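You operate a simulated robot arm through the tools that you are given. There is no shell and no other tool. Be economical: measure what you need, move in short steps, check, and stop when the job is done.

The job below is to be done with a simulated two-armed robot. You get a single attempt, and the scene is never put back.

JOB
Pick up the brush from the kit bench with one hand, pass it to the other hand and put it on the parts stand.

The check looks at the end state, three seconds after you hand in, the way a careful person would. Anything else that was tipped, shoved, dropped, spilled or broken makes it a failure.

ROBOT AND FRAMES
Two 7-joint arms with two-finger grippers on one trunk, on a base that drives. Base frame: it is fixed to the floor where the robot stands at the start and does not move with it; the origin is under the middle of the robot, x ahead of it, y to its left, z up; the surface under the hand at the start is at about z = 850. Units: mm, rad, N and s.
The left shoulder is at the start at [24, 216, 1130], the right one opposite. With the tool pointing down near the work surface each hand reaches from about 200 to 760 mm from the robot's upright axis, wherever it stands, measured 20 degrees to its own side. Places, roughly: parts stand (22x29 cm) [-2260, 380, 660]. Payload 2.2 kg a hand.
The TCP of each hand is the grasp point between the finger pads, 19 mm short of the fingertips. In the tool frame z runs along the fingers and y along their closing line. The gripper opens to 116 mm. The gripper's body begins 70 mm behind the TCP.
Orientation is that of the tool frame in the base frame, as a unit quaternion [x, y, z, w]. With the fingers straight down and closing along the base's y, the tool's x points along the base's -x, its y along +y and its z along -z.

CONTROLS
- The arms move only by the tool jog_arm. It takes "left_deltas", "right_deltas" or both (then of equal length, played together; a hand with none holds still); each is a list of rows, each a list of 6 numbers: the shift along the tool's x, y, z in mm, then the turn, a rotation vector about the tool's x, y, z in rad. In form: [[tx, ty, tz, ax, ay, az], ...]. A call has 1 to 12 rows; each row shifts and turns the commanded pose from where the row before left it, along the tool's axes as they then stand. "left_jaw" and "right_jaw" are, for a hand that has rows, the gripper command, from -1 (shut) to 1 (fully open), values between in proportion, set as the call begins (left out, the last holds). Each row takes 0.2 s and may step no farther than 50 mm and 0.15 rad from the row before; otherwise, or with a gripper value out of range, the whole call is refused. Where a pose cannot be reached the arm comes as near as it can. A force on the tool above 40 N (or 10 N above the force at the start of the call, whichever is more), or a blocked arm, ends the call early, and 0.2 s more pass. The fingers move at their own pace and stop on an object; they squeeze with about 22 N. The grip force told is the motor's: it shows also when the fingers shut on nothing. Time passes only in rows, and 0.2 s behind the last, so rows that do not move let the fingers close. The reply holds the time, the measured pose of the TCP, the force on the tool along the base axes, the opening and the grip force, in the units named above and with some noise, with the torque about the TCP (base axes, N m) and any sound that the robot's microphone picked up.
- Cameras (640 x 400 px; columns grow to the right, rows downward): "scene" is now at [135.2, 4.4, 1311.2]; the picture's right is [0.04, -1.00, 0.00], its down [-0.46, -0.02, -0.89] and it looks along [0.89, 0.04, -0.46] (base axes); focal length 257 px, centre (320, 200). "left" rides on the left gripper at [69, 15, -96] in its tool frame; the picture's right is [-0.21, 0.98, 0.00], its down [-0.76, -0.17, -0.63] and it looks along [-0.62, -0.14, 0.77] (tool axes); focal length 251 px, centre (320, 200). "right" rides on the right gripper at [69, -15, -97] in its tool frame; the picture's right is [0.21, 0.98, 0.00], its down [-0.76, 0.17, -0.63] and it looks along [-0.62, 0.14, 0.78] (tool axes); focal length 251 px, centre (320, 200). There is no depth. A picture from a camera that has moved, and an enlarged one, comes with that camera's place and axes in the base frame and with its lens.
- snapshot(camera): a new picture of that camera. It takes no simulated time.
- lift_body(by): slides the trunk up (or, below 0, down) by that many mm; the arms and the scene camera ride with it, the base frame stays. It gives what a move gives, with no picture.
- base_move(legs): drives the robot by 1 to 6 legs, each [ahead, left, turn to the left] in mm, mm and rad, along the robot's own axes; the way and the turn of a leg run together, so that a leg with both is an arc; at most 1500 mm and 3.142 rad a leg. The arms and the cameras ride along, it lands a little off, and it stops where it bumps. It gives what a move gives.
- turn_head(pan, tilt): turns the head with the scene camera to pan (to the left, within 1.396 rad either way) and tilt (down, from -0.506 to 1.204), counted from straight ahead of the robot. It gives what a move gives.
- inspect(camera, box): a new picture of the part [left, top, right, bottom] of that camera's present view, enlarged. It takes no simulated time.
- job_done(): hands the job in; it is judged then, once.

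Go step by step. Nothing tells you exact positions but the pictures and the camera data: compare them with the known pose of the tool, close in by small moves and look again before you grip or let go. The budget is 120 turns and 92 pictures, counting those below and the enlarged ones. Unless the task says otherwise, let go and move clear before handing in.

The tools are called after "Request:" as name(argument=value, ...) on one line, values as JSON. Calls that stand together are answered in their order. jog_arm: Moves the arms, as the interface text tells. Its arguments: {"type":"object","properties":{"left_deltas":{"type":"array","items":{"type":"array","items":{"type":"number"}}},"left_jaw":{"type":"number"},"right_deltas":{"type":"array","items":{"type":"array","items":{"type":"number"}}},"right_jaw":{"type":"number"}},"required":[]} The other tools are called the same way: lift_body (by) slides the trunk up or down; base_move (legs) drives the base; turn_head (pan, tilt) turns the head that bears the scene camera; snapshot (camera) takes a picture; inspect (camera, box) takes an enlarged picture of a part of a camera's view; job_done () hands the job in.

At the start:

```text
t: 0.0
left_tcp_pos: [549.3, 218.6, 1099.1]
left_tcp_rot: [0.0, 1.0, 0.0, -0.001]
left_ft_force: [0.1, 0.1, 0.7]
left_ft_torque: [0.01, -0.03, 0.02]
left_opening: 115.9
left_grasp_force: 0.0
right_tcp_pos: [457.2, -124.1, 1178.5]
right_tcp_rot: [0.0, 1.0, -0.001, 0.001]
right_ft_force: [-0.6, -0.3, -0.3]
right_ft_torque: [0.03, 0.02, 0.0]
right_opening: 115.7
right_grasp_force: 0.1
trunk travel left (down, up): [-275.0, 215.0]
robot x, y, heading: [1.6, -1.3, 0.001]
head pan, tilt: [0.045, 0.475]
```

scene: 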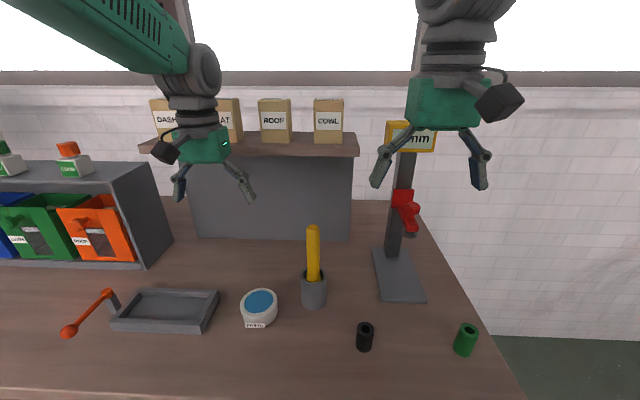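
right: 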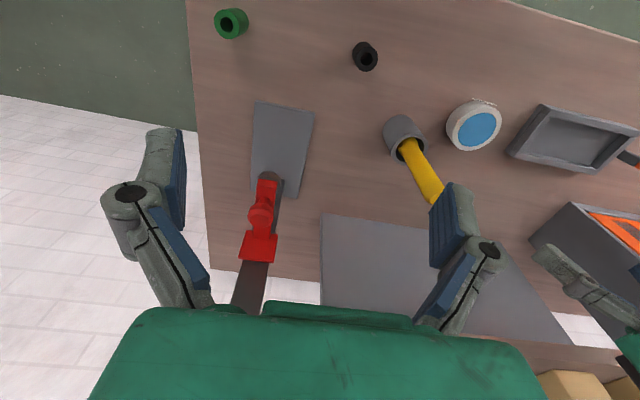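
left: 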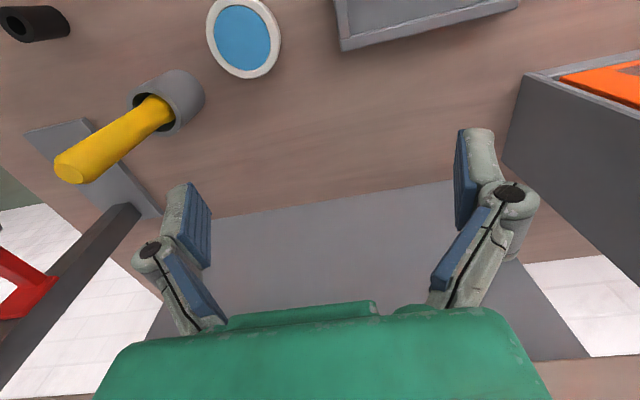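

The brush seems to be the yellow handle standing in the grey cup near [550, 36], with its top at z≈1040. I'll take a closer look before moving.

Request:
inspect(camera="scene", box=[220, 200, 400, 330])

Request:
inspect(camera="left", box=[20, 20, 260, 220])

```text
3.08 times, centred on (310, 265) of scene
camera zoom: at [135.2, 4.4, 1311.2], right [0.04, -1.0, 0.0], down [-0.46, -0.02, -0.89], along [0.89, 0.04, -0.46], focal length 790 px, centre (351, 0)
```

zoom: 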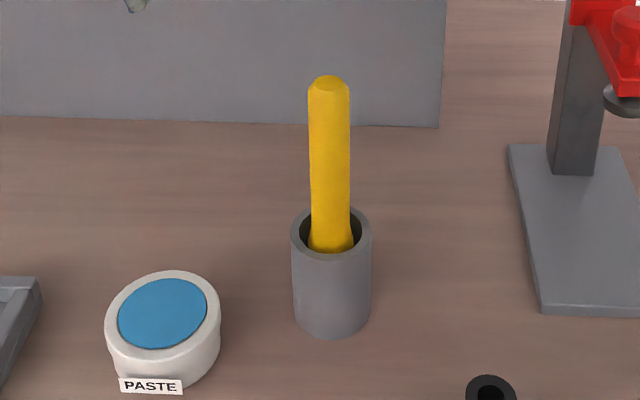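

```text
2.00 times, centred on (140, 120) of left
camera zoom: at [482.2, 233.5, 1195.7], right [0.21, 0.98, 0.0], down [0.76, -0.17, 0.63], along [0.62, -0.14, -0.78], focal length 503 px, centre (680, 360)
```

zoom: 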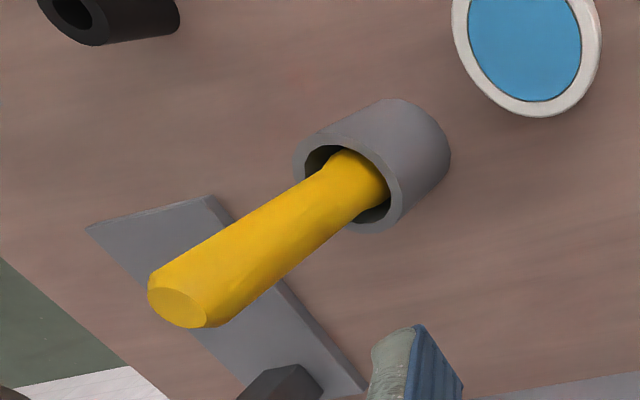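

The handle's top triangulates to about [542, 36, 1043], standing vertically and about 26 mm thick. I'll clear the right hand sideways and bring the left hand over the brush.

Request:
jog_arm(left_deltas=[[0, 0, 0, 0, 0, 0], [0, 0, 0, 0, 0, 0], [0, 0, 0, 0, 0, 0], [1.5, -36.5, 0, 0, 0, 0], [1.5, -36.5, 0, 0, 0, 0], [1.5, -36.5, 0, 0, 0, 0], [1.5, -36.5, 0, 0, 0, 0], [1.3, -36.3, 0, 0, 0, 0]], right_deltas=[[0, -40, 0, 0, 0, 0], [0, -40, 0, 0, 0, 0], [0, -40, 0, 0, 0, 0], [0, -20, 0, 0, 0, 0], [0, 0, 0, 0, 0, 0], [0, 0, 0, 0, 0, 0], [0, 0, 0, 0, 0, 0], [0, 0, 0, 0, 0, 0]])

Request:
snapshot(camera="left")

Request:
snapshot(camera="scene")

```text
t: 1.8
left_tcp_pos: [541.7, 35.3, 1103.4]
left_tcp_rot: [-0.002, 1.0, -0.001, 0.001]
left_ft_force: [-0.3, -0.2, -0.7]
left_ft_torque: [0.03, 0.0, -0.03]
left_opening: 116.0
left_grasp_force: 0.1
right_tcp_pos: [455.5, -264.5, 1177.1]
right_tcp_rot: [0.0, 1.0, 0.001, 0.0]
right_ft_force: [0.4, -0.4, -0.2]
right_ft_torque: [0.04, 0.02, 0.02]
right_opening: 116.2
right_grasp_force: 0.1
trunk travel left (down, up): [-275.0, 215.0]
robot x, y, heading: [-1.7, 0.3, 0.003]
head pan, tilt: [0.045, 0.475]
```

```text
86 pictures are left
camera left: at [474.3, 50.6, 1198.8], right [0.21, 0.98, 0.0], down [0.75, -0.16, 0.64], along [0.62, -0.14, -0.77], focal length 251 px, centre (320, 200)
```

left: 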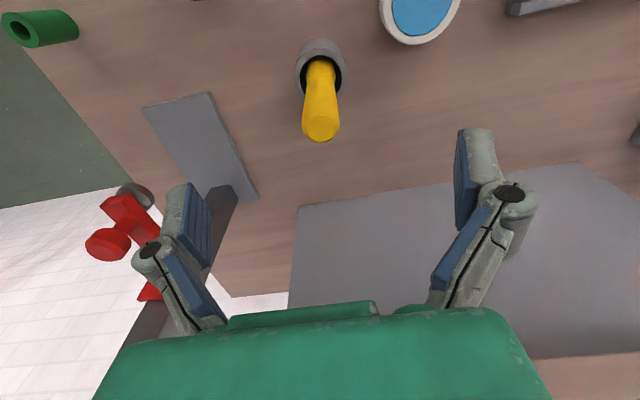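

```text
85 pictures are left
camera scene: at [135.4, 0.1, 1311.2], right [0.04, -1.0, 0.0], down [-0.46, -0.02, -0.89], along [0.89, 0.04, -0.46], focal length 257 px, centre (320, 200)
```

scene: 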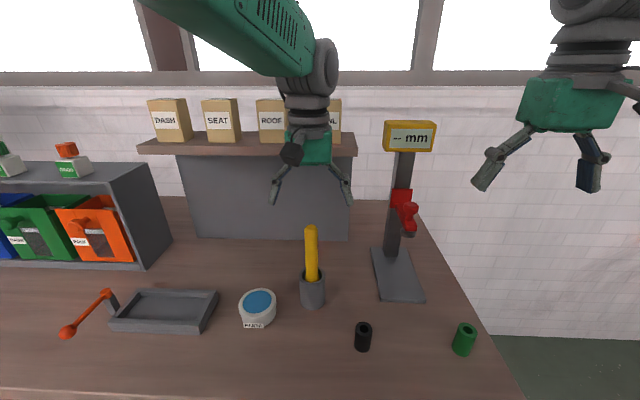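

The brush is centred under the left hand, at about [540, 35.5]. I'll descend to z≈1015 and look.

Request:
jog_arm(left_deltas=[[0, 0, 22, 0, 0, 0], [0, 0, 22, 0, 0, 0], [0, 0, 22, 0, 0, 0], [0, 0, 20, 0, 0, 0], [0, 0, 0, 0, 0, 0]])

Request:
snapshot(camera="left")

```text
t: 3.0
left_tcp_pos: [546.4, 42.9, 1026.5]
left_tcp_rot: [-0.009, 1.0, -0.012, 0.006]
left_ft_force: [-0.2, 0.5, 0.2]
left_ft_torque: [0.04, 0.0, 0.01]
left_opening: 115.8
left_grasp_force: 0.0
right_tcp_pos: [455.2, -262.4, 1177.3]
right_tcp_rot: [0.001, 1.0, 0.001, 0.001]
right_ft_force: [-0.1, 0.3, 0.1]
right_ft_torque: [0.03, 0.02, -0.03]
right_opening: 116.0
right_grasp_force: 0.1
trunk travel left (down, up): [-275.0, 215.0]
robot x, y, heading: [2.4, 1.7, 0.004]
head pan, tilt: [0.045, 0.475]
```

```text
84 pictures are left
camera left: at [476.8, 59.2, 1122.2], right [0.2, 0.98, -0.02], down [0.75, -0.14, 0.64], along [0.63, -0.14, -0.76], focal length 251 px, centre (320, 200)
```

left: 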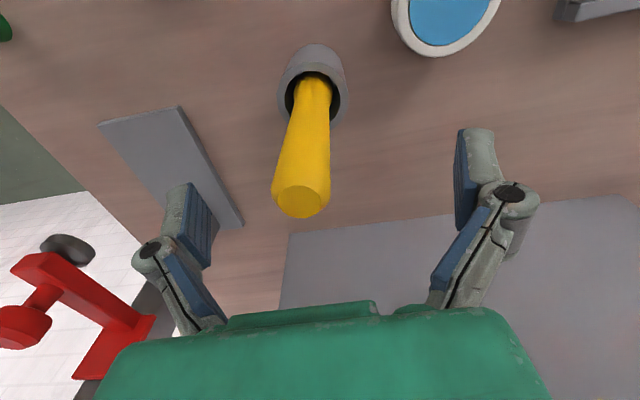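

The hand shows a small offset; I'll wait a beat to see whether it is lag.

Request:
jog_arm(left_deltas=[[0, 0, 0, 0, 0, 0], [0, 0, 0, 0, 0, 0]])

```text
t: 3.6
left_tcp_pos: [547.2, 45.3, 1023.9]
left_tcp_rot: [-0.01, 1.0, -0.012, 0.003]
left_ft_force: [-0.3, -0.7, 0.0]
left_ft_torque: [0.0, -0.03, -0.01]
left_opening: 115.9
left_grasp_force: 0.0
right_tcp_pos: [454.6, -262.6, 1177.8]
right_tcp_rot: [0.0, 1.0, 0.0, 0.001]
right_ft_force: [0.1, -0.2, -0.4]
right_ft_torque: [0.02, 0.01, -0.02]
right_opening: 116.2
right_grasp_force: 0.0
trunk travel left (down, up): [-275.0, 215.0]
robot x, y, heading: [-0.4, 0.6, -0.004]
head pan, tilt: [0.045, 0.475]
```

That is a reach limit, not lag: the brush is too far across for the left arm. I'll raise the hand, then shift the base to the right so the brush lies on the left arm's side.

Request:
jog_arm(left_deltas=[[0, 0, -25, 0, 0, 0], [0, 0, -25, 0, 0, 0], [0, 0, -25, 0, 0, 0], [0, 0, -25, 0, 0, 0], [0, 0, 0, 0, 0, 0]])

Request:
base_move(legs=[[0, -130, 0]])

```text
t: 4.8
left_tcp_pos: [540.6, 34.9, 1114.9]
left_tcp_rot: [0.001, 1.0, 0.001, 0.001]
left_ft_force: [0.3, -0.6, 0.3]
left_ft_torque: [0.03, -0.01, -0.01]
left_opening: 116.1
left_grasp_force: 0.2
right_tcp_pos: [455.2, -263.0, 1178.3]
right_tcp_rot: [0.0, 1.0, 0.0, 0.002]
right_ft_force: [0.2, 1.2, 0.6]
right_ft_torque: [0.02, 0.03, 0.03]
right_opening: 116.0
right_grasp_force: 0.1
trunk travel left (down, up): [-275.0, 215.0]
robot x, y, heading: [0.1, 2.5, -0.002]
head pan, tilt: [0.045, 0.475]
```

```text
t: 6.1
left_tcp_pos: [541.8, -49.7, 1112.2]
left_tcp_rot: [0.0, 1.0, -0.016, -0.001]
left_ft_force: [-1.1, 1.2, 0.6]
left_ft_torque: [-0.21, 0.0, 0.01]
left_opening: 115.9
left_grasp_force: 0.0
right_tcp_pos: [456.3, -345.7, 1185.8]
right_tcp_rot: [0.0, 1.0, -0.018, 0.001]
right_ft_force: [1.6, 1.4, 0.1]
right_ft_torque: [-0.18, 0.04, -0.02]
right_opening: 116.1
right_grasp_force: 0.1
trunk travel left (down, up): [-275.0, 215.0]
robot x, y, heading: [1.0, -124.2, 0.003]
head pan, tilt: [0.045, 0.475]
```

The base has shifted and the hands are still settling. Next I'll move the left hand back over the brush.

Request:
jog_arm(left_deltas=[[0, 25, 0, 0, 0, 0], [0, 25, 0, 0, 0, 0], [0, 25, 0, 0, 0, 0], [0, 25, 0, 0, 0, 0], [0, 25, 0, 0, 0, 0], [0, 0, 0, 0, 0, 0], [0, 0, 0, 0, 0, 0], [0, 0, 0, 0, 0, 0]])

Request:
snapshot(camera="left")

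Request:
snapshot(camera="scene")

```text
t: 7.9
left_tcp_pos: [535.8, 59.0, 1116.5]
left_tcp_rot: [-0.002, 1.0, -0.008, 0.0]
left_ft_force: [-0.8, 0.6, -0.4]
left_ft_torque: [-0.04, 0.01, 0.01]
left_opening: 115.9
left_grasp_force: 0.1
right_tcp_pos: [450.9, -363.4, 1183.2]
right_tcp_rot: [-0.002, 1.0, -0.009, 0.002]
right_ft_force: [-0.7, 1.1, -0.6]
right_ft_torque: [-0.14, 0.0, 0.01]
right_opening: 115.9
right_grasp_force: 0.0
trunk travel left (down, up): [-275.0, 215.0]
robot x, y, heading: [-1.6, -114.3, -0.0]
head pan, tilt: [0.045, 0.475]
```

```text
83 pictures are left
camera left: at [467.6, 75.3, 1211.7], right [0.21, 0.98, -0.01], down [0.76, -0.15, 0.64], along [0.62, -0.15, -0.77], focal length 251 px, centre (320, 200)
```

left: 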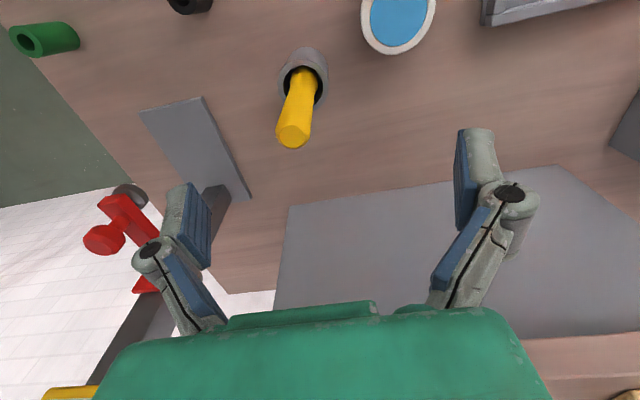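

```text
82 pictures are left
camera scene: at [135.7, -80.2, 1310.6], right [0.05, -1.0, 0.03], down [-0.46, -0.04, -0.89], along [0.89, 0.03, -0.46], focal length 257 px, centre (320, 200)
```

scene: 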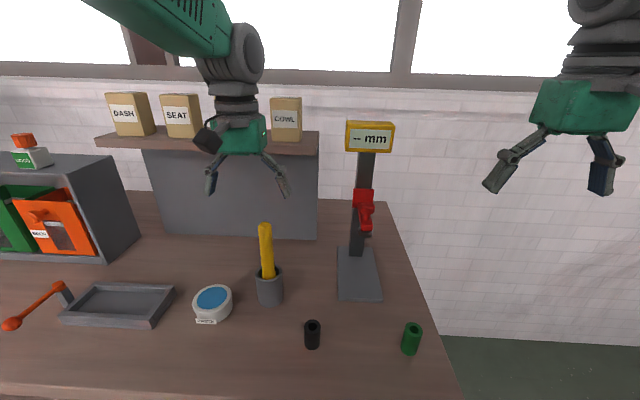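

The trunk appears to lean slightly, perhaps still swaying. I'll wait and check.

Request:
jog_arm(left_deltas=[[0, 0, 0, 0, 0, 0], [0, 0, 0, 0, 0, 0], [0, 0, 0, 0, 0, 0], [0, 0, 0, 0, 0, 0], [0, 0, 0, 0, 0, 0], [0, 0, 0, 0, 0, 0]])

Request:
snapshot(camera="scene")

```text
t: 9.3
left_tcp_pos: [535.7, 45.6, 1118.3]
left_tcp_rot: [-0.001, 1.0, -0.003, 0.0]
left_ft_force: [-0.9, 0.3, 0.1]
left_ft_torque: [-0.03, 0.04, 0.02]
left_opening: 116.0
left_grasp_force: 0.1
right_tcp_pos: [451.6, -376.6, 1179.4]
right_tcp_rot: [-0.001, 1.0, -0.004, 0.003]
right_ft_force: [-0.6, 0.2, 0.0]
right_ft_torque: [-0.03, 0.01, 0.01]
right_opening: 116.0
right_grasp_force: 0.1
trunk travel left (down, up): [-275.0, 215.0]
robot x, y, heading: [-0.6, -121.6, -0.003]
head pan, tilt: [0.045, 0.475]
```

```text
81 pictures are left
camera scene: at [135.7, -131.2, 1311.2], right [0.04, -1.0, -0.01], down [-0.46, -0.01, -0.89], along [0.89, 0.04, -0.46], focal length 257 px, centre (320, 200)
```

scene: 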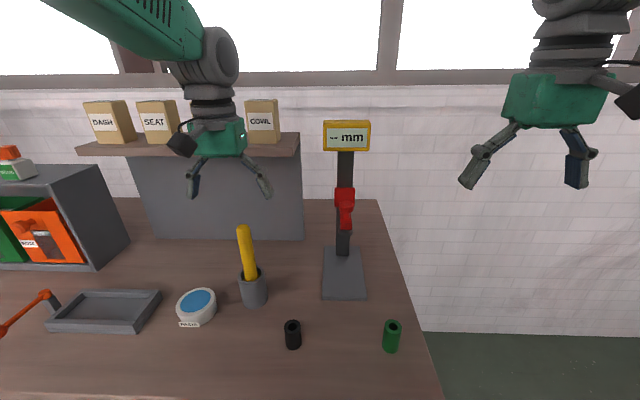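

The trunk sways after a base move. I'll let it settle fully.

Request:
jog_arm(left_deltas=[[0, 0, 0, 0, 0, 0], [0, 0, 0, 0, 0, 0], [0, 0, 0, 0, 0, 0], [0, 0, 0, 0, 0, 0], [0, 0, 0, 0, 0, 0], [0, 0, 0, 0, 0, 0], [0, 0, 0, 0, 0, 0], [0, 0, 0, 0, 0, 0], [0, 0, 0, 0, 0, 0], [0, 0, 0, 0, 0, 0], [0, 0, 0, 0, 0, 0], [0, 0, 0, 0, 0, 0]])

Request:
snapshot(camera="left")

```text
t: 11.9
left_tcp_pos: [534.7, 46.1, 1118.7]
left_tcp_rot: [0.0, 1.0, -0.002, 0.001]
left_ft_force: [-0.1, 0.4, 0.4]
left_ft_torque: [0.01, -0.01, -0.03]
left_opening: 116.2
left_grasp_force: 0.0
right_tcp_pos: [451.2, -377.0, 1180.3]
right_tcp_rot: [-0.001, 1.0, -0.004, 0.002]
right_ft_force: [-0.2, -0.1, -0.9]
right_ft_torque: [-0.04, 0.0, 0.02]
right_opening: 115.9
right_grasp_force: 0.0
trunk travel left (down, up): [-275.0, 215.0]
robot x, y, heading: [1.4, -121.6, -0.004]
head pan, tilt: [0.045, 0.475]
```

```text
80 pictures are left
camera left: at [467.1, 60.8, 1214.0], right [0.21, 0.98, 0.0], down [0.76, -0.16, 0.63], along [0.62, -0.14, -0.77], focal length 251 px, centre (320, 200)
```

left: 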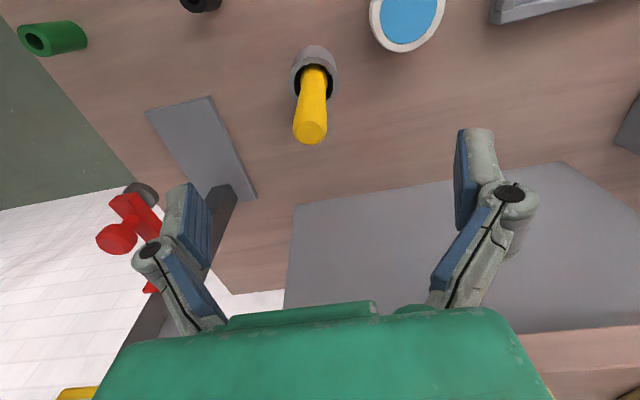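

Settled: the brush is at about [540.5, 36.5] and the hand at [535, 46, 1119]. I'll correct and descend to z≈1015.

Request:
jog_arm(left_deltas=[[-6, -9.5, 0, 0, 0, 0], [0, 0, 22, 0, 0, 0], [0, 0, 22, 0, 0, 0], [0, 0, 22, 0, 0, 0], [0, 0, 22, 0, 0, 0], [0, 0, 15, 0, 0, 0], [0, 0, 0, 0, 0, 0], [0, 0, 0, 0, 0, 0]])

Request:
snapshot(camera="left")

Request:
inspect(camera="scene", box=[160, 150, 340, 330])

```text
t: 13.7
left_tcp_pos: [544.3, 52.8, 1011.0]
left_tcp_rot: [-0.001, 1.0, -0.011, 0.002]
left_ft_force: [0.1, 2.3, 0.1]
left_ft_torque: [-0.08, -0.02, 0.03]
left_opening: 115.8
left_grasp_force: 0.0
right_tcp_pos: [450.9, -356.9, 1185.0]
right_tcp_rot: [-0.002, 1.0, -0.011, 0.004]
right_ft_force: [0.5, 1.6, 0.9]
right_ft_torque: [-0.1, 0.0, 0.02]
right_opening: 116.0
right_grasp_force: 0.1
trunk travel left (down, up): [-275.0, 215.0]
robot x, y, heading: [-1.4, -112.3, -0.002]
head pan, tilt: [0.045, 0.475]
```

```text
79 pictures are left
camera left: at [475.9, 69.7, 1107.3], right [0.21, 0.98, -0.02], down [0.76, -0.15, 0.64], along [0.62, -0.15, -0.77], focal length 251 px, centre (320, 200)
```

left: 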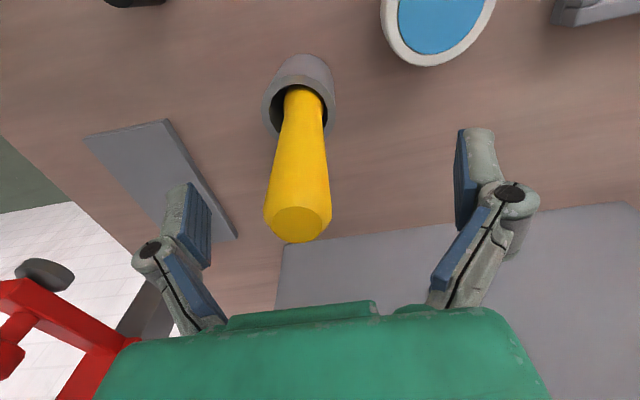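

```text
2.22 times, centred on (250, 240) of scene
camera zoom: at [135.4, -110.5, 1311.3], right [0.04, -1.0, 0.0], down [-0.46, -0.02, -0.89], along [0.89, 0.04, -0.46], focal length 570 px, centre (476, 111)
```

zoom: 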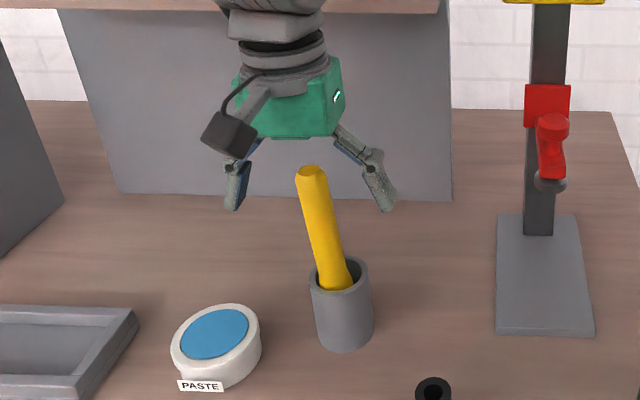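

The trunk swayed again by about 20 mm. I'll wait with the fingers open until it settles; the clearance around the handle is ample.

Request:
jog_arm(left_deltas=[[0, 0, 0, 0, 0, 0], [0, 0, 0, 0, 0, 0], [0, 0, 0, 0, 0, 0], [0, 0, 0, 0, 0, 0], [0, 0, 0, 0, 0, 0], [0, 0, 0, 0, 0, 0], [0, 0, 0, 0, 0, 0], [0, 0, 0, 0, 0, 0], [0, 0, 0, 0, 0, 0], [0, 0, 0, 0, 0, 0]])

Request:
snapshot(camera="left")

```text
t: 16.1
left_tcp_pos: [540.7, -24.8, 1021.1]
left_tcp_rot: [0.004, 1.0, 0.02, 0.005]
left_ft_force: [-0.3, -2.0, 0.0]
left_ft_torque: [0.2, -0.02, -0.01]
left_opening: 115.7
left_grasp_force: 0.1
right_tcp_pos: [448.3, -442.0, 1170.7]
right_tcp_rot: [0.003, 1.0, 0.021, 0.003]
right_ft_force: [-1.0, -2.6, 0.4]
right_ft_torque: [0.16, -0.03, 0.01]
right_opening: 116.0
right_grasp_force: 0.0
trunk travel left (down, up): [-275.0, 215.0]
robot x, y, heading: [0.6, -132.0, 0.0]
head pan, tilt: [0.045, 0.475]
stopped in row 10 (left hand): the arm was blocked; the commanded pose is now the measured one
```

```text
77 pictures are left
camera left: at [472.3, -13.4, 1116.7], right [0.22, 0.97, 0.04], down [0.75, -0.2, 0.63], along [0.62, -0.11, -0.77], focal length 251 px, centre (320, 200)
```

left: 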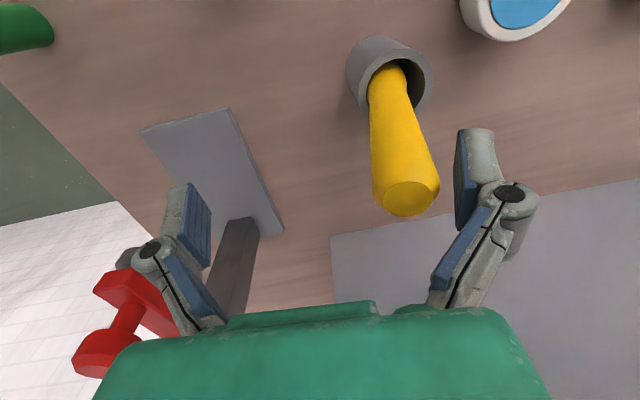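

The trunk is swaying more than expected. I'll lift the hand straight up clear of the brush now.

Request:
jog_arm(left_deltas=[[0, 0, -40, 0, 0, 0], [0, 0, -40, 0, 0, 0], [0, 0, -40, 0, 0, 0]])

Request:
snapshot(camera="scene")

```text
t: 17.1
left_tcp_pos: [537.7, -1.9, 1140.2]
left_tcp_rot: [0.004, 1.0, 0.005, 0.004]
left_ft_force: [0.3, 1.0, 1.2]
left_ft_torque: [-0.07, -0.02, -0.02]
left_opening: 116.0
left_grasp_force: 0.2
right_tcp_pos: [443.8, -413.8, 1178.5]
right_tcp_rot: [0.004, 1.0, 0.006, 0.004]
right_ft_force: [-0.3, 0.0, 0.3]
right_ft_torque: [-0.07, -0.02, 0.01]
right_opening: 116.2
right_grasp_force: 0.1
trunk travel left (down, up): [-275.0, 215.0]
robot x, y, heading: [2.5, -138.4, 0.002]
head pan, tilt: [0.045, 0.475]
stopped in row 3 (left hand): the arm was blocked; the commanded pose is now the measured one
```

```text
76 pictures are left
camera scene: at [135.6, -147.6, 1311.2], right [0.04, -1.0, -0.01], down [-0.46, -0.01, -0.89], along [0.89, 0.04, -0.46], focal length 257 px, centre (320, 200)
```

scene: 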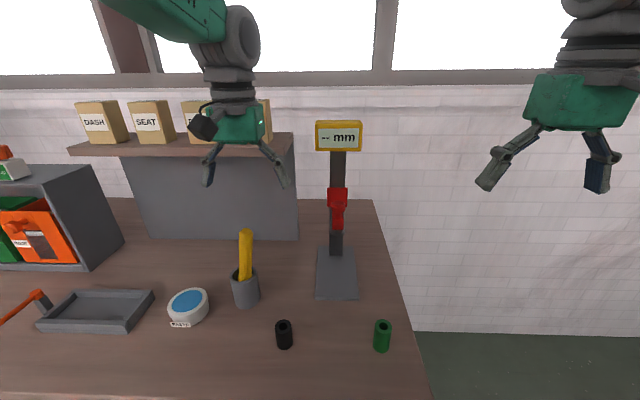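

The handle now leans a little toward -y inside the cup; the cup itself has not moved. I'll watch whether the sway dies out.

Request:
jog_arm(right_deltas=[[0, 0, 0, 0, 0, 0], [0, 0, 0, 0, 0, 0], [0, 0, 0, 0, 0, 0], [0, 0, 0, 0, 0, 0], [0, 0, 0, 0, 0, 0]])

Request:
jog_arm(right_deltas=[[0, 0, 0, 0, 0, 0], [0, 0, 0, 0, 0, 0], [0, 0, 0, 0, 0, 0], [0, 0, 0, 0, 0, 0], [0, 0, 0, 0, 0, 0]])

Request:
jog_arm(right_deltas=[[0, 0, 0, 0, 0, 0], [0, 0, 0, 0, 0, 0], [0, 0, 0, 0, 0, 0], [0, 0, 0, 0, 0, 0], [0, 0, 0, 0, 0, 0]])

Request:
inspect(camera="scene", box=[160, 180, 340, 320])

```text
t: 18.3
left_tcp_pos: [536.6, 14.1, 1138.0]
left_tcp_rot: [0.004, 1.0, 0.0, 0.004]
left_ft_force: [-0.4, 1.9, 0.2]
left_ft_torque: [-0.1, 0.03, -0.01]
left_opening: 116.2
left_grasp_force: 0.0
right_tcp_pos: [445.3, -398.7, 1181.4]
right_tcp_rot: [0.004, 1.0, 0.0, 0.005]
right_ft_force: [0.7, 0.4, -0.3]
right_ft_torque: [-0.08, -0.02, 0.03]
right_opening: 116.1
right_grasp_force: 0.0
trunk travel left (down, up): [-275.0, 215.0]
robot x, y, heading: [3.0, -132.4, -0.005]
head pan, tilt: [0.045, 0.475]
```

```text
t: 19.7
left_tcp_pos: [532.8, -5.2, 1140.5]
left_tcp_rot: [0.006, 1.0, 0.004, 0.006]
left_ft_force: [-0.5, -0.5, 0.5]
left_ft_torque: [-0.02, -0.03, 0.0]
left_opening: 116.1
left_grasp_force: 0.0
right_tcp_pos: [440.9, -415.8, 1181.1]
right_tcp_rot: [0.006, 1.0, 0.005, 0.005]
right_ft_force: [-0.3, 0.0, 0.1]
right_ft_torque: [-0.06, 0.01, 0.02]
right_opening: 116.2
right_grasp_force: 0.0
trunk travel left (down, up): [-275.0, 215.0]
robot x, y, heading: [2.3, -142.9, -0.008]
head pan, tilt: [0.045, 0.475]
stopped in row 5 (right hand): the arm was blocked; the commanded pose is now the measured one
```

```text
t: 20.9
left_tcp_pos: [534.2, 1.3, 1138.7]
left_tcp_rot: [0.006, 1.0, 0.002, 0.006]
left_ft_force: [-0.7, 0.3, -0.5]
left_ft_torque: [-0.09, 0.01, -0.02]
left_opening: 115.9
left_grasp_force: 0.0
right_tcp_pos: [441.1, -409.8, 1181.7]
right_tcp_rot: [0.005, 1.0, 0.003, 0.005]
right_ft_force: [0.1, -0.6, 0.4]
right_ft_torque: [-0.01, -0.02, -0.02]
right_opening: 116.0
right_grasp_force: 0.0
trunk travel left (down, up): [-275.0, 215.0]
robot x, y, heading: [0.0, -139.9, -0.003]
head pan, tilt: [0.045, 0.475]
```

```text
2.86 times, centred on (250, 250) of scene
camera zoom: at [135.6, -117.9, 1311.0], right [0.04, -1.0, 0.02], down [-0.46, -0.03, -0.89], along [0.89, 0.03, -0.46], focal length 733 px, centre (520, 57)
```

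zoom: 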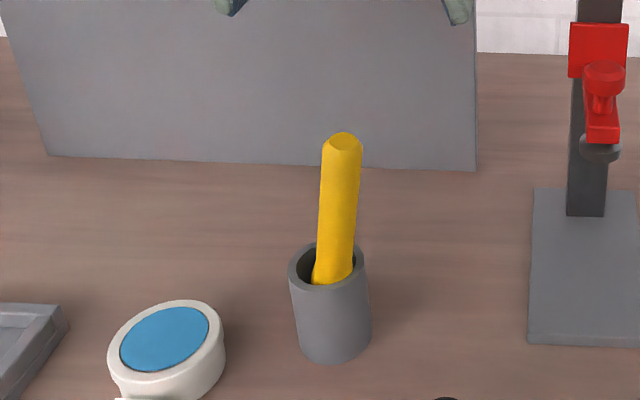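

The handle leans toward -y in the cup but is stable. The sway is still present at ±15 mm, so I'll wait longer and see if it decays.

Request:
jog_arm(right_deltas=[[0, 0, 0, 0, 0, 0], [0, 0, 0, 0, 0, 0], [0, 0, 0, 0, 0, 0], [0, 0, 0, 0, 0, 0], [0, 0, 0, 0, 0, 0], [0, 0, 0, 0, 0, 0], [0, 0, 0, 0, 0, 0], [0, 0, 0, 0, 0, 0], [0, 0, 0, 0, 0, 0], [0, 0, 0, 0, 0, 0], [0, 0, 0, 0, 0, 0], [0, 0, 0, 0, 0, 0]])

Request:
jog_arm(right_deltas=[[0, 0, 0, 0, 0, 0], [0, 0, 0, 0, 0, 0]])

Request:
jog_arm(right_deltas=[[0, 0, 0, 0, 0, 0], [0, 0, 0, 0, 0, 0]])

Request:
jog_arm(right_deltas=[[0, 0, 0, 0, 0, 0], [0, 0, 0, 0, 0, 0]])

```text
t: 23.5
left_tcp_pos: [535.8, 1.5, 1139.6]
left_tcp_rot: [0.006, 1.0, 0.002, 0.006]
left_ft_force: [0.0, 1.1, -0.3]
left_ft_torque: [-0.05, 0.03, 0.03]
left_opening: 115.8
left_grasp_force: 0.1
right_tcp_pos: [442.3, -409.6, 1182.8]
right_tcp_rot: [0.005, 1.0, 0.003, 0.005]
right_ft_force: [-0.1, 0.1, -0.2]
right_ft_torque: [-0.03, 0.03, 0.0]
right_opening: 115.9
right_grasp_force: 0.0
trunk travel left (down, up): [-275.0, 215.0]
robot x, y, heading: [0.6, -142.2, -0.007]
head pan, tilt: [0.045, 0.475]
```

```text
t: 24.1
left_tcp_pos: [534.7, 5.5, 1140.4]
left_tcp_rot: [0.005, 1.0, 0.001, 0.005]
left_ft_force: [-0.1, 1.2, 0.7]
left_ft_torque: [-0.06, -0.02, -0.01]
left_opening: 115.9
left_grasp_force: 0.1
right_tcp_pos: [441.4, -403.9, 1183.3]
right_tcp_rot: [0.004, 1.0, 0.001, 0.005]
right_ft_force: [-1.0, 1.6, 0.6]
right_ft_torque: [-0.06, 0.02, 0.02]
right_opening: 115.9
right_grasp_force: 0.1
trunk travel left (down, up): [-275.0, 215.0]
robot x, y, heading: [0.4, -139.9, -0.003]
head pan, tilt: [0.045, 0.475]
```

```text
t: 24.9
left_tcp_pos: [531.4, -6.4, 1141.2]
left_tcp_rot: [0.008, 1.0, 0.003, 0.008]
left_ft_force: [-0.3, 0.7, -0.3]
left_ft_torque: [-0.03, -0.04, -0.02]
left_opening: 116.2
left_grasp_force: 0.1
right_tcp_pos: [437.8, -418.1, 1182.2]
right_tcp_rot: [0.007, 1.0, 0.005, 0.007]
right_ft_force: [0.2, 0.6, -0.2]
right_ft_torque: [-0.08, -0.02, -0.02]
right_opening: 116.2
right_grasp_force: 0.0
trunk travel left (down, up): [-275.0, 215.0]
robot x, y, heading: [2.2, -149.6, -0.004]
head pan, tilt: [0.045, 0.475]
stopped in row 2 (right hand): the arm was blocked; the commanded pose is now the measured one
```

```text
t: 25.5
left_tcp_pos: [530.8, -38.4, 1143.9]
left_tcp_rot: [0.009, 1.0, 0.014, 0.008]
left_ft_force: [0.0, -1.4, 0.5]
left_ft_torque: [0.07, 0.02, 0.04]
left_opening: 115.8
left_grasp_force: 0.0
right_tcp_pos: [438.1, -448.0, 1177.4]
right_tcp_rot: [0.008, 1.0, 0.016, 0.006]
right_ft_force: [-0.1, -1.2, 0.1]
right_ft_torque: [0.05, -0.03, -0.01]
right_opening: 116.0
right_grasp_force: 0.1
trunk travel left (down, up): [-275.0, 215.0]
robot x, y, heading: [3.3, -151.8, -0.01]
head pan, tilt: [0.045, 0.475]
```

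The base itself is creeping toward -y, as if rocking against something. I'll look down for contact.

Request:
turn_head(pan=-0.6, tilt=1.2)

Request:
snapshot(camera="scene")

Request:
turn_head(pan=0.6, tilt=1.2)

Request:
snapshot(camera="scene")

```text
t: 26.6
left_tcp_pos: [532.3, -16.1, 1141.5]
left_tcp_rot: [0.008, 1.0, 0.006, 0.007]
left_ft_force: [-0.1, 0.0, 0.3]
left_ft_torque: [-0.02, 0.01, 0.03]
left_opening: 116.2
left_grasp_force: 0.1
right_tcp_pos: [437.1, -425.3, 1181.0]
right_tcp_rot: [0.008, 1.0, 0.008, 0.006]
right_ft_force: [0.3, 1.0, 0.9]
right_ft_torque: [0.0, 0.0, -0.01]
right_opening: 115.7
right_grasp_force: 0.1
trunk travel left (down, up): [-275.0, 215.0]
robot x, y, heading: [1.6, -146.4, -0.007]
head pan, tilt: [-0.6, 1.201]
```

```text
74 pictures are left
camera scene: at [89.8, -192.2, 1255.2], right [-0.57, -0.82, -0.01], down [-0.77, 0.53, -0.36], along [0.29, -0.2, -0.93], focal length 257 px, centre (320, 200)
```

scene: 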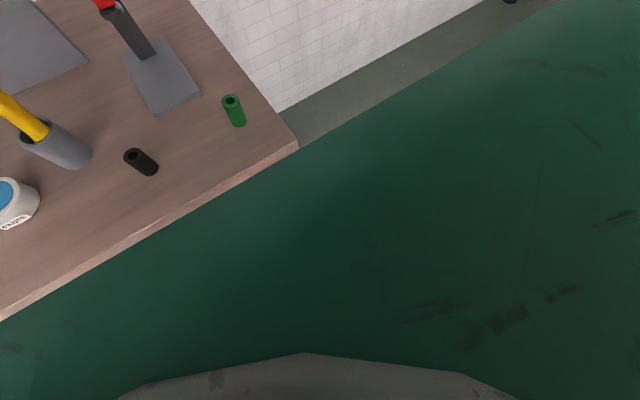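

```text
t: 28.0
left_tcp_pos: [532.3, -29.2, 1141.8]
left_tcp_rot: [0.008, 1.0, 0.01, 0.008]
left_ft_force: [0.1, 0.2, -1.1]
left_ft_torque: [0.09, 0.0, -0.01]
left_opening: 116.0
left_grasp_force: 0.1
right_tcp_pos: [439.6, -438.5, 1179.6]
right_tcp_rot: [0.008, 1.0, 0.012, 0.006]
right_ft_force: [0.4, -0.8, -0.2]
right_ft_torque: [0.05, -0.01, 0.0]
right_opening: 116.0
right_grasp_force: 0.0
trunk travel left (down, up): [-275.0, 215.0]
robot x, y, heading: [0.3, -151.3, -0.0]
head pan, tilt: [0.6, 1.201]
```

```text
73 pictures are left
camera scene: at [90.3, -124.6, 1255.6], right [0.56, -0.83, 0.0], down [-0.77, -0.52, -0.36], along [0.3, 0.21, -0.93], focal length 257 px, centre (320, 200)
```

scene: 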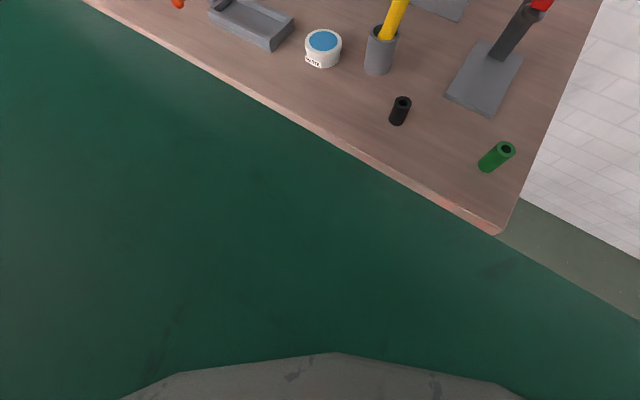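

Nothing touches the base, so the rocking is the robot's own. I'll wait without commanding the arms, using small head moves, to see if it damps.

Request:
turn_head(pan=0.3, tilt=0.5)

Request:
turn_head(pan=0.3, tilt=0.49)

Request:
turn_head(pan=0.3, tilt=0.5)

Request:
turn_head(pan=0.3, tilt=0.49)

Request:
turn_head(pan=0.3, tilt=0.5)

Request:
turn_head(pan=0.3, tilt=0.49)

```text
t: 29.0
left_tcp_pos: [532.7, -34.5, 1143.2]
left_tcp_rot: [0.01, 1.0, 0.012, 0.007]
left_ft_force: [1.0, -0.7, -0.1]
left_ft_torque: [0.12, 0.0, 0.0]
left_opening: 116.1
left_grasp_force: 0.0
right_tcp_pos: [438.0, -444.7, 1178.5]
right_tcp_rot: [0.009, 1.0, 0.014, 0.006]
right_ft_force: [1.0, 0.0, -0.2]
right_ft_torque: [0.06, 0.02, -0.04]
right_opening: 116.1
right_grasp_force: 0.2
trunk travel left (down, up): [-275.0, 215.0]
robot x, y, heading: [-1.6, -152.3, -0.009]
head pan, tilt: [0.3, 0.499]
```

```text
t: 29.6
left_tcp_pos: [531.7, -19.3, 1142.5]
left_tcp_rot: [0.008, 1.0, 0.009, 0.008]
left_ft_force: [-0.1, 0.4, -0.6]
left_ft_torque: [0.03, 0.0, 0.01]
left_opening: 116.0
left_grasp_force: 0.0
right_tcp_pos: [438.4, -429.9, 1180.7]
right_tcp_rot: [0.008, 1.0, 0.009, 0.006]
right_ft_force: [-0.7, 0.3, 0.1]
right_ft_torque: [0.0, -0.01, 0.01]
right_opening: 116.1
right_grasp_force: 0.2
trunk travel left (down, up): [-275.0, 215.0]
robot x, y, heading: [1.4, -148.1, -0.006]
head pan, tilt: [0.3, 0.49]
```

```text
t: 30.3
left_tcp_pos: [533.1, 4.1, 1139.1]
left_tcp_rot: [0.006, 1.0, -0.001, 0.008]
left_ft_force: [0.8, 1.5, 0.8]
left_ft_torque: [-0.07, -0.03, 0.0]
left_opening: 115.9
left_grasp_force: 0.1
right_tcp_pos: [439.4, -406.2, 1184.2]
right_tcp_rot: [0.006, 1.0, 0.001, 0.006]
right_ft_force: [-0.7, 0.0, 0.5]
right_ft_torque: [-0.03, 0.01, 0.01]
right_opening: 116.2
right_grasp_force: 0.1
trunk travel left (down, up): [-275.0, 215.0]
robot x, y, heading: [2.9, -145.3, -0.005]
head pan, tilt: [0.3, 0.499]
```

```text
t: 30.9
left_tcp_pos: [531.5, -22.8, 1142.8]
left_tcp_rot: [0.009, 1.0, 0.008, 0.007]
left_ft_force: [-0.1, -0.1, 0.4]
left_ft_torque: [0.02, -0.02, -0.01]
left_opening: 116.0
left_grasp_force: 0.1
right_tcp_pos: [438.8, -433.9, 1179.1]
right_tcp_rot: [0.008, 1.0, 0.01, 0.007]
right_ft_force: [-0.3, -0.3, -0.1]
right_ft_torque: [0.06, 0.01, -0.02]
right_opening: 116.1
right_grasp_force: 0.0
trunk travel left (down, up): [-275.0, 215.0]
robot x, y, heading: [1.7, -153.1, -0.005]
head pan, tilt: [0.3, 0.49]
```

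```text
t: 31.5
left_tcp_pos: [532.4, -29.0, 1142.3]
left_tcp_rot: [0.008, 1.0, 0.011, 0.008]
left_ft_force: [-0.1, -0.4, 0.4]
left_ft_torque: [0.07, 0.03, 0.0]
left_opening: 115.9
left_grasp_force: 0.0
right_tcp_pos: [439.2, -439.1, 1179.1]
right_tcp_rot: [0.008, 1.0, 0.011, 0.006]
right_ft_force: [-1.2, -0.3, -0.7]
right_ft_torque: [0.07, -0.01, 0.0]
right_opening: 116.2
right_grasp_force: 0.0
trunk travel left (down, up): [-275.0, 215.0]
robot x, y, heading: [-0.4, -152.8, -0.003]
head pan, tilt: [0.3, 0.499]
```

```text
t: 32.1
left_tcp_pos: [533.1, -0.7, 1139.3]
left_tcp_rot: [0.006, 1.0, 0.001, 0.007]
left_ft_force: [0.3, 0.6, -0.6]
left_ft_torque: [-0.08, 0.03, 0.01]
left_opening: 115.9
left_grasp_force: 0.0
right_tcp_pos: [439.4, -410.0, 1184.5]
right_tcp_rot: [0.005, 1.0, 0.002, 0.006]
right_ft_force: [0.5, 0.4, 0.4]
right_ft_torque: [-0.11, 0.01, 0.0]
right_opening: 115.8
right_grasp_force: 0.1
trunk travel left (down, up): [-275.0, 215.0]
robot x, y, heading: [-1.6, -146.3, 0.0]
head pan, tilt: [0.3, 0.49]
```

Passively it keeps rocking at about ±18 mm. At the start position it was stable, so I'll drive part of the way back and check.

Request:
base_move(legs=[[0, 70, 0]])

Request:
turn_head(pan=0.2, tilt=0.5)

Request:
turn_head(pan=0.2, tilt=0.49)

Request:
turn_head(pan=0.2, tilt=0.5)

Request:
turn_head(pan=0.2, tilt=0.49)

Request:
turn_head(pan=0.2, tilt=0.5)

```text
t: 33.1
left_tcp_pos: [526.9, 15.4, 1148.3]
left_tcp_rot: [0.011, 1.0, 0.019, 0.011]
left_ft_force: [-0.6, -1.4, 0.8]
left_ft_torque: [0.08, -0.03, -0.03]
left_opening: 116.0
left_grasp_force: 0.1
right_tcp_pos: [433.3, -394.8, 1177.2]
right_tcp_rot: [0.008, 1.0, 0.021, 0.009]
right_ft_force: [-0.6, -0.9, 0.6]
right_ft_torque: [0.06, -0.04, -0.01]
right_opening: 115.9
right_grasp_force: 0.0
trunk travel left (down, up): [-275.0, 215.0]
robot x, y, heading: [1.1, -85.4, -0.005]
head pan, tilt: [0.3, 0.49]
```

```text
t: 33.8
left_tcp_pos: [533.6, 66.7, 1141.2]
left_tcp_rot: [0.01, 1.0, -0.001, 0.01]
left_ft_force: [1.2, 3.7, 0.9]
left_ft_torque: [-0.3, 0.11, 0.01]
left_opening: 116.0
left_grasp_force: 0.1
right_tcp_pos: [437.6, -341.5, 1185.3]
right_tcp_rot: [0.009, 1.0, 0.002, 0.006]
right_ft_force: [1.0, 2.4, 1.4]
right_ft_torque: [-0.22, 0.13, 0.05]
right_opening: 116.2
right_grasp_force: 0.0
trunk travel left (down, up): [-275.0, 215.0]
robot x, y, heading: [2.7, -76.9, -0.009]
head pan, tilt: [0.201, 0.499]
```

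```text
t: 34.4
left_tcp_pos: [528.5, 30.4, 1146.3]
left_tcp_rot: [0.011, 1.0, 0.014, 0.011]
left_ft_force: [0.2, -0.7, 0.1]
left_ft_torque: [0.04, -0.03, -0.01]
left_opening: 116.1
left_grasp_force: 0.2
right_tcp_pos: [436.2, -379.3, 1179.6]
right_tcp_rot: [0.008, 1.0, 0.016, 0.008]
right_ft_force: [-0.8, 0.4, 0.2]
right_ft_torque: [0.07, -0.03, -0.02]
right_opening: 116.1
right_grasp_force: 0.0
trunk travel left (down, up): [-275.0, 215.0]
robot x, y, heading: [3.2, -86.0, -0.005]
head pan, tilt: [0.201, 0.49]
```

```text
t: 35.0
left_tcp_pos: [529.4, -31.1, 1150.0]
left_tcp_rot: [0.013, 0.999, 0.035, 0.011]
left_ft_force: [0.5, -1.5, -0.5]
left_ft_torque: [0.16, 0.0, 0.0]
left_opening: 115.9
left_grasp_force: 0.1
right_tcp_pos: [434.1, -438.2, 1168.0]
right_tcp_rot: [0.011, 0.999, 0.038, 0.007]
right_ft_force: [-0.5, -1.0, -0.9]
right_ft_torque: [0.12, 0.0, -0.03]
right_opening: 116.2
right_grasp_force: 0.0
trunk travel left (down, up): [-275.0, 215.0]
robot x, y, heading: [0.1, -97.1, -0.01]
head pan, tilt: [0.201, 0.499]
```

```text
t: 35.6
left_tcp_pos: [530.0, 49.6, 1142.0]
left_tcp_rot: [0.01, 1.0, 0.006, 0.009]
left_ft_force: [-0.1, 1.2, -0.9]
left_ft_torque: [-0.04, -0.03, 0.02]
left_opening: 115.7
left_grasp_force: 0.0
right_tcp_pos: [435.6, -361.0, 1181.3]
right_tcp_rot: [0.009, 1.0, 0.009, 0.006]
right_ft_force: [0.2, 0.6, -1.4]
right_ft_torque: [-0.05, 0.02, 0.04]
right_opening: 116.0
right_grasp_force: 0.1
trunk travel left (down, up): [-275.0, 215.0]
robot x, y, heading: [3.7, -82.2, -0.009]
head pan, tilt: [0.201, 0.49]
```

```text
t: 36.2
left_tcp_pos: [527.9, 52.0, 1146.9]
left_tcp_rot: [0.009, 1.0, 0.006, 0.011]
left_ft_force: [0.2, 0.3, 1.3]
left_ft_torque: [-0.09, 0.0, 0.03]
left_opening: 116.1
left_grasp_force: 0.0
right_tcp_pos: [433.3, -357.0, 1185.1]
right_tcp_rot: [0.007, 1.0, 0.008, 0.011]
right_ft_force: [0.3, 0.7, 0.0]
right_ft_torque: [-0.06, -0.01, 0.04]
right_opening: 115.9
right_grasp_force: 0.0
trunk travel left (down, up): [-275.0, 215.0]
robot x, y, heading: [5.4, -78.3, -0.009]
head pan, tilt: [0.201, 0.499]
```

The rocking is large after driving. I'll give it longer holds with both arms.

Request:
jog_arm(left_deltas=[[0, 0, 0, 0, 0, 0], [0, 0, 0, 0, 0, 0], [0, 0, 0, 0, 0, 0], [0, 0, 0, 0, 0, 0], [0, 0, 0, 0, 0, 0], [0, 0, 0, 0, 0, 0], [0, 0, 0, 0, 0, 0], [0, 0, 0, 0, 0, 0], [0, 0, 0, 0, 0, 0], [0, 0, 0, 0, 0, 0], [0, 0, 0, 0, 0, 0], [0, 0, 0, 0, 0, 0]])

Request:
jog_arm(left_deltas=[[0, 0, 0, 0, 0, 0], [0, 0, 0, 0, 0, 0], [0, 0, 0, 0, 0, 0], [0, 0, 0, 0, 0, 0], [0, 0, 0, 0, 0, 0], [0, 0, 0, 0, 0, 0], [0, 0, 0, 0, 0, 0], [0, 0, 0, 0, 0, 0], [0, 0, 0, 0, 0, 0], [0, 0, 0, 0, 0, 0], [0, 0, 0, 0, 0, 0], [0, 0, 0, 0, 0, 0]])

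Request:
jog_arm(left_deltas=[[0, 0, 0, 0, 0, 0], [0, 0, 0, 0, 0, 0]])

```text
t: 38.8
left_tcp_pos: [528.4, 38.9, 1147.2]
left_tcp_rot: [0.009, 1.0, 0.01, 0.011]
left_ft_force: [-0.9, 0.1, 0.5]
left_ft_torque: [0.01, -0.01, 0.02]
left_opening: 115.9
left_grasp_force: 0.2
right_tcp_pos: [434.2, -369.2, 1180.4]
right_tcp_rot: [0.007, 1.0, 0.013, 0.009]
right_ft_force: [-0.4, 0.5, -0.2]
right_ft_torque: [0.0, -0.01, 0.02]
right_opening: 116.1
right_grasp_force: 0.1
trunk travel left (down, up): [-275.0, 215.0]
robot x, y, heading: [1.3, -84.2, -0.008]
head pan, tilt: [0.201, 0.499]
```

```text
t: 41.4
left_tcp_pos: [528.4, 26.0, 1148.1]
left_tcp_rot: [0.011, 1.0, 0.015, 0.011]
left_ft_force: [0.4, -0.4, 0.3]
left_ft_torque: [0.01, -0.03, -0.01]
left_opening: 116.2
left_grasp_force: 0.0
right_tcp_pos: [432.8, -383.2, 1179.6]
right_tcp_rot: [0.007, 1.0, 0.017, 0.008]
right_ft_force: [-0.4, -0.4, 1.2]
right_ft_torque: [0.02, -0.02, 0.02]
right_opening: 116.1
right_grasp_force: 0.1
trunk travel left (down, up): [-275.0, 215.0]
robot x, y, heading: [1.4, -89.7, -0.008]
head pan, tilt: [0.201, 0.499]
```

```text
t: 42.2
left_tcp_pos: [526.2, -14.2, 1150.0]
left_tcp_rot: [0.015, 0.999, 0.026, 0.014]
left_ft_force: [-0.9, 0.3, 0.6]
left_ft_torque: [0.03, 0.05, -0.02]
left_opening: 116.0
left_grasp_force: 0.2
right_tcp_pos: [432.1, -422.4, 1172.3]
right_tcp_rot: [0.012, 0.999, 0.03, 0.008]
right_ft_force: [-0.1, -0.4, -1.3]
right_ft_torque: [0.04, -0.01, -0.05]
right_opening: 115.8
right_grasp_force: 0.0
trunk travel left (down, up): [-275.0, 215.0]
robot x, y, heading: [0.2, -99.2, -0.007]
head pan, tilt: [0.201, 0.499]
stopped in row 2 (left hand): the arm was blocked; the commanded pose is now the measured one
```

Irregular jolts: base y jumps from -84 to -99. I'll look around on both sides for something the robot touches.

Request:
turn_head(pan=-1.39, tilt=0.5)

Request:
snapshot(camera="scene")

Request:
turn_head(pan=1.39, tilt=0.5)

Request:
snapshot(camera="scene")

```text
t: 43.9
left_tcp_pos: [525.6, -32.3, 1150.2]
left_tcp_rot: [0.016, 0.999, 0.033, 0.013]
left_ft_force: [-0.1, -1.5, -1.2]
left_ft_torque: [0.18, -0.06, 0.01]
left_opening: 116.1
left_grasp_force: 0.1
right_tcp_pos: [431.4, -440.9, 1168.8]
right_tcp_rot: [0.012, 0.999, 0.038, 0.008]
right_ft_force: [-0.3, -1.9, -0.6]
right_ft_torque: [0.14, -0.03, -0.03]
right_opening: 115.9
right_grasp_force: 0.1
trunk travel left (down, up): [-275.0, 215.0]
robot x, y, heading: [1.2, -102.4, -0.006]
head pan, tilt: [-1.389, 0.499]
```

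```text
72 pictures are left
camera scene: at [61.1, -233.7, 1305.4], right [-0.98, -0.17, 0.0], down [-0.09, 0.5, -0.86], along [0.15, -0.85, -0.51], focal length 257 px, centre (320, 200)
```

scene: 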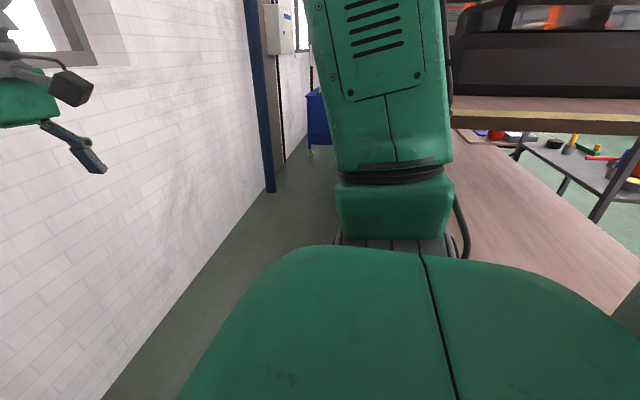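

```text
t: 46.3
left_tcp_pos: [525.5, -35.5, 1150.5]
left_tcp_rot: [0.016, 0.999, 0.034, 0.014]
left_ft_force: [0.4, -2.5, -0.2]
left_ft_torque: [0.15, -0.03, 0.04]
left_opening: 115.9
left_grasp_force: 0.1
right_tcp_pos: [430.7, -445.7, 1168.9]
right_tcp_rot: [0.014, 0.999, 0.038, 0.008]
right_ft_force: [0.0, -1.2, -0.5]
right_ft_torque: [0.16, -0.04, 0.0]
right_opening: 116.0
right_grasp_force: 0.1
trunk travel left (down, up): [-275.0, 215.0]
robot x, y, heading: [1.6, -101.2, -0.008]
head pan, tilt: [1.389, 0.499]
```

```text
71 pictures are left
camera scene: at [62.7, -38.2, 1310.7], right [0.98, -0.19, -0.01], down [-0.09, -0.45, -0.89], along [0.16, 0.87, -0.46], focal length 257 px, centre (320, 200)
```

scene: 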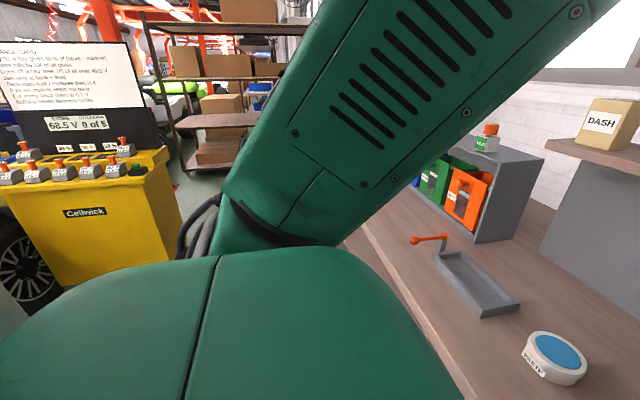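

Nothing is in contact; right now the robot is steady but leaning slightly. I'll restore the head and check steadiness with a long hold.

Request:
turn_head(pan=0.2, tilt=0.5)

Request:
jog_arm(left_deltas=[[0, 0, -5, 0, 0, 0], [0, 0, -5, 0, 0, 0], [0, 0, 0, 0, 0, 0], [0, 0, 0, 0, 0, 0], [0, 0, 0, 0, 0, 0], [0, 0, 0, 0, 0, 0]])

Request:
snapshot(camera="scene")

```text
t: 47.7
left_tcp_pos: [526.2, 48.6, 1144.8]
left_tcp_rot: [0.01, 1.0, 0.003, 0.012]
left_ft_force: [0.2, 1.8, -0.1]
left_ft_torque: [-0.14, 0.01, 0.03]
left_opening: 116.0
left_grasp_force: 0.1
right_tcp_pos: [433.8, -358.5, 1187.3]
right_tcp_rot: [0.009, 1.0, 0.006, 0.009]
right_ft_force: [0.6, -0.6, -0.3]
right_ft_torque: [-0.06, 0.02, -0.01]
right_opening: 116.0
right_grasp_force: 0.0
trunk travel left (down, up): [-275.0, 215.0]
robot x, y, heading: [2.4, -83.9, -0.003]
head pan, tilt: [0.201, 0.499]
```

```text
t: 49.3
left_tcp_pos: [520.0, 39.9, 1158.6]
left_tcp_rot: [0.012, 1.0, 0.003, 0.015]
left_ft_force: [0.6, 2.1, 0.2]
left_ft_torque: [-0.17, 0.0, 0.01]
left_opening: 116.0
left_grasp_force: 0.1
right_tcp_pos: [427.4, -366.6, 1184.2]
right_tcp_rot: [0.01, 1.0, 0.007, 0.006]
right_ft_force: [-0.4, 1.9, 0.9]
right_ft_torque: [-0.16, -0.03, -0.02]
right_opening: 115.9
right_grasp_force: 0.1
trunk travel left (down, up): [-275.0, 215.0]
robot x, y, heading: [3.6, -98.2, -0.007]
head pan, tilt: [0.201, 0.499]
stopped in row 6 (left hand): the arm was blocked; the commanded pose is now the measured one
```

```text
70 pictures are left
camera scene: at [132.1, -73.3, 1309.1], right [0.19, -0.98, 0.01], down [-0.47, -0.1, -0.88], along [0.86, 0.17, -0.48], focal length 257 px, centre (320, 200)
```

scene: 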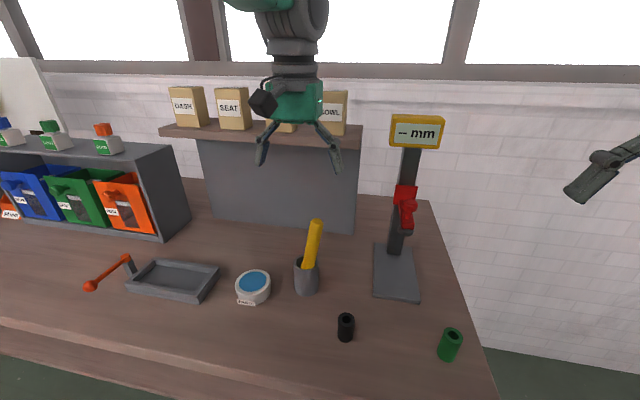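

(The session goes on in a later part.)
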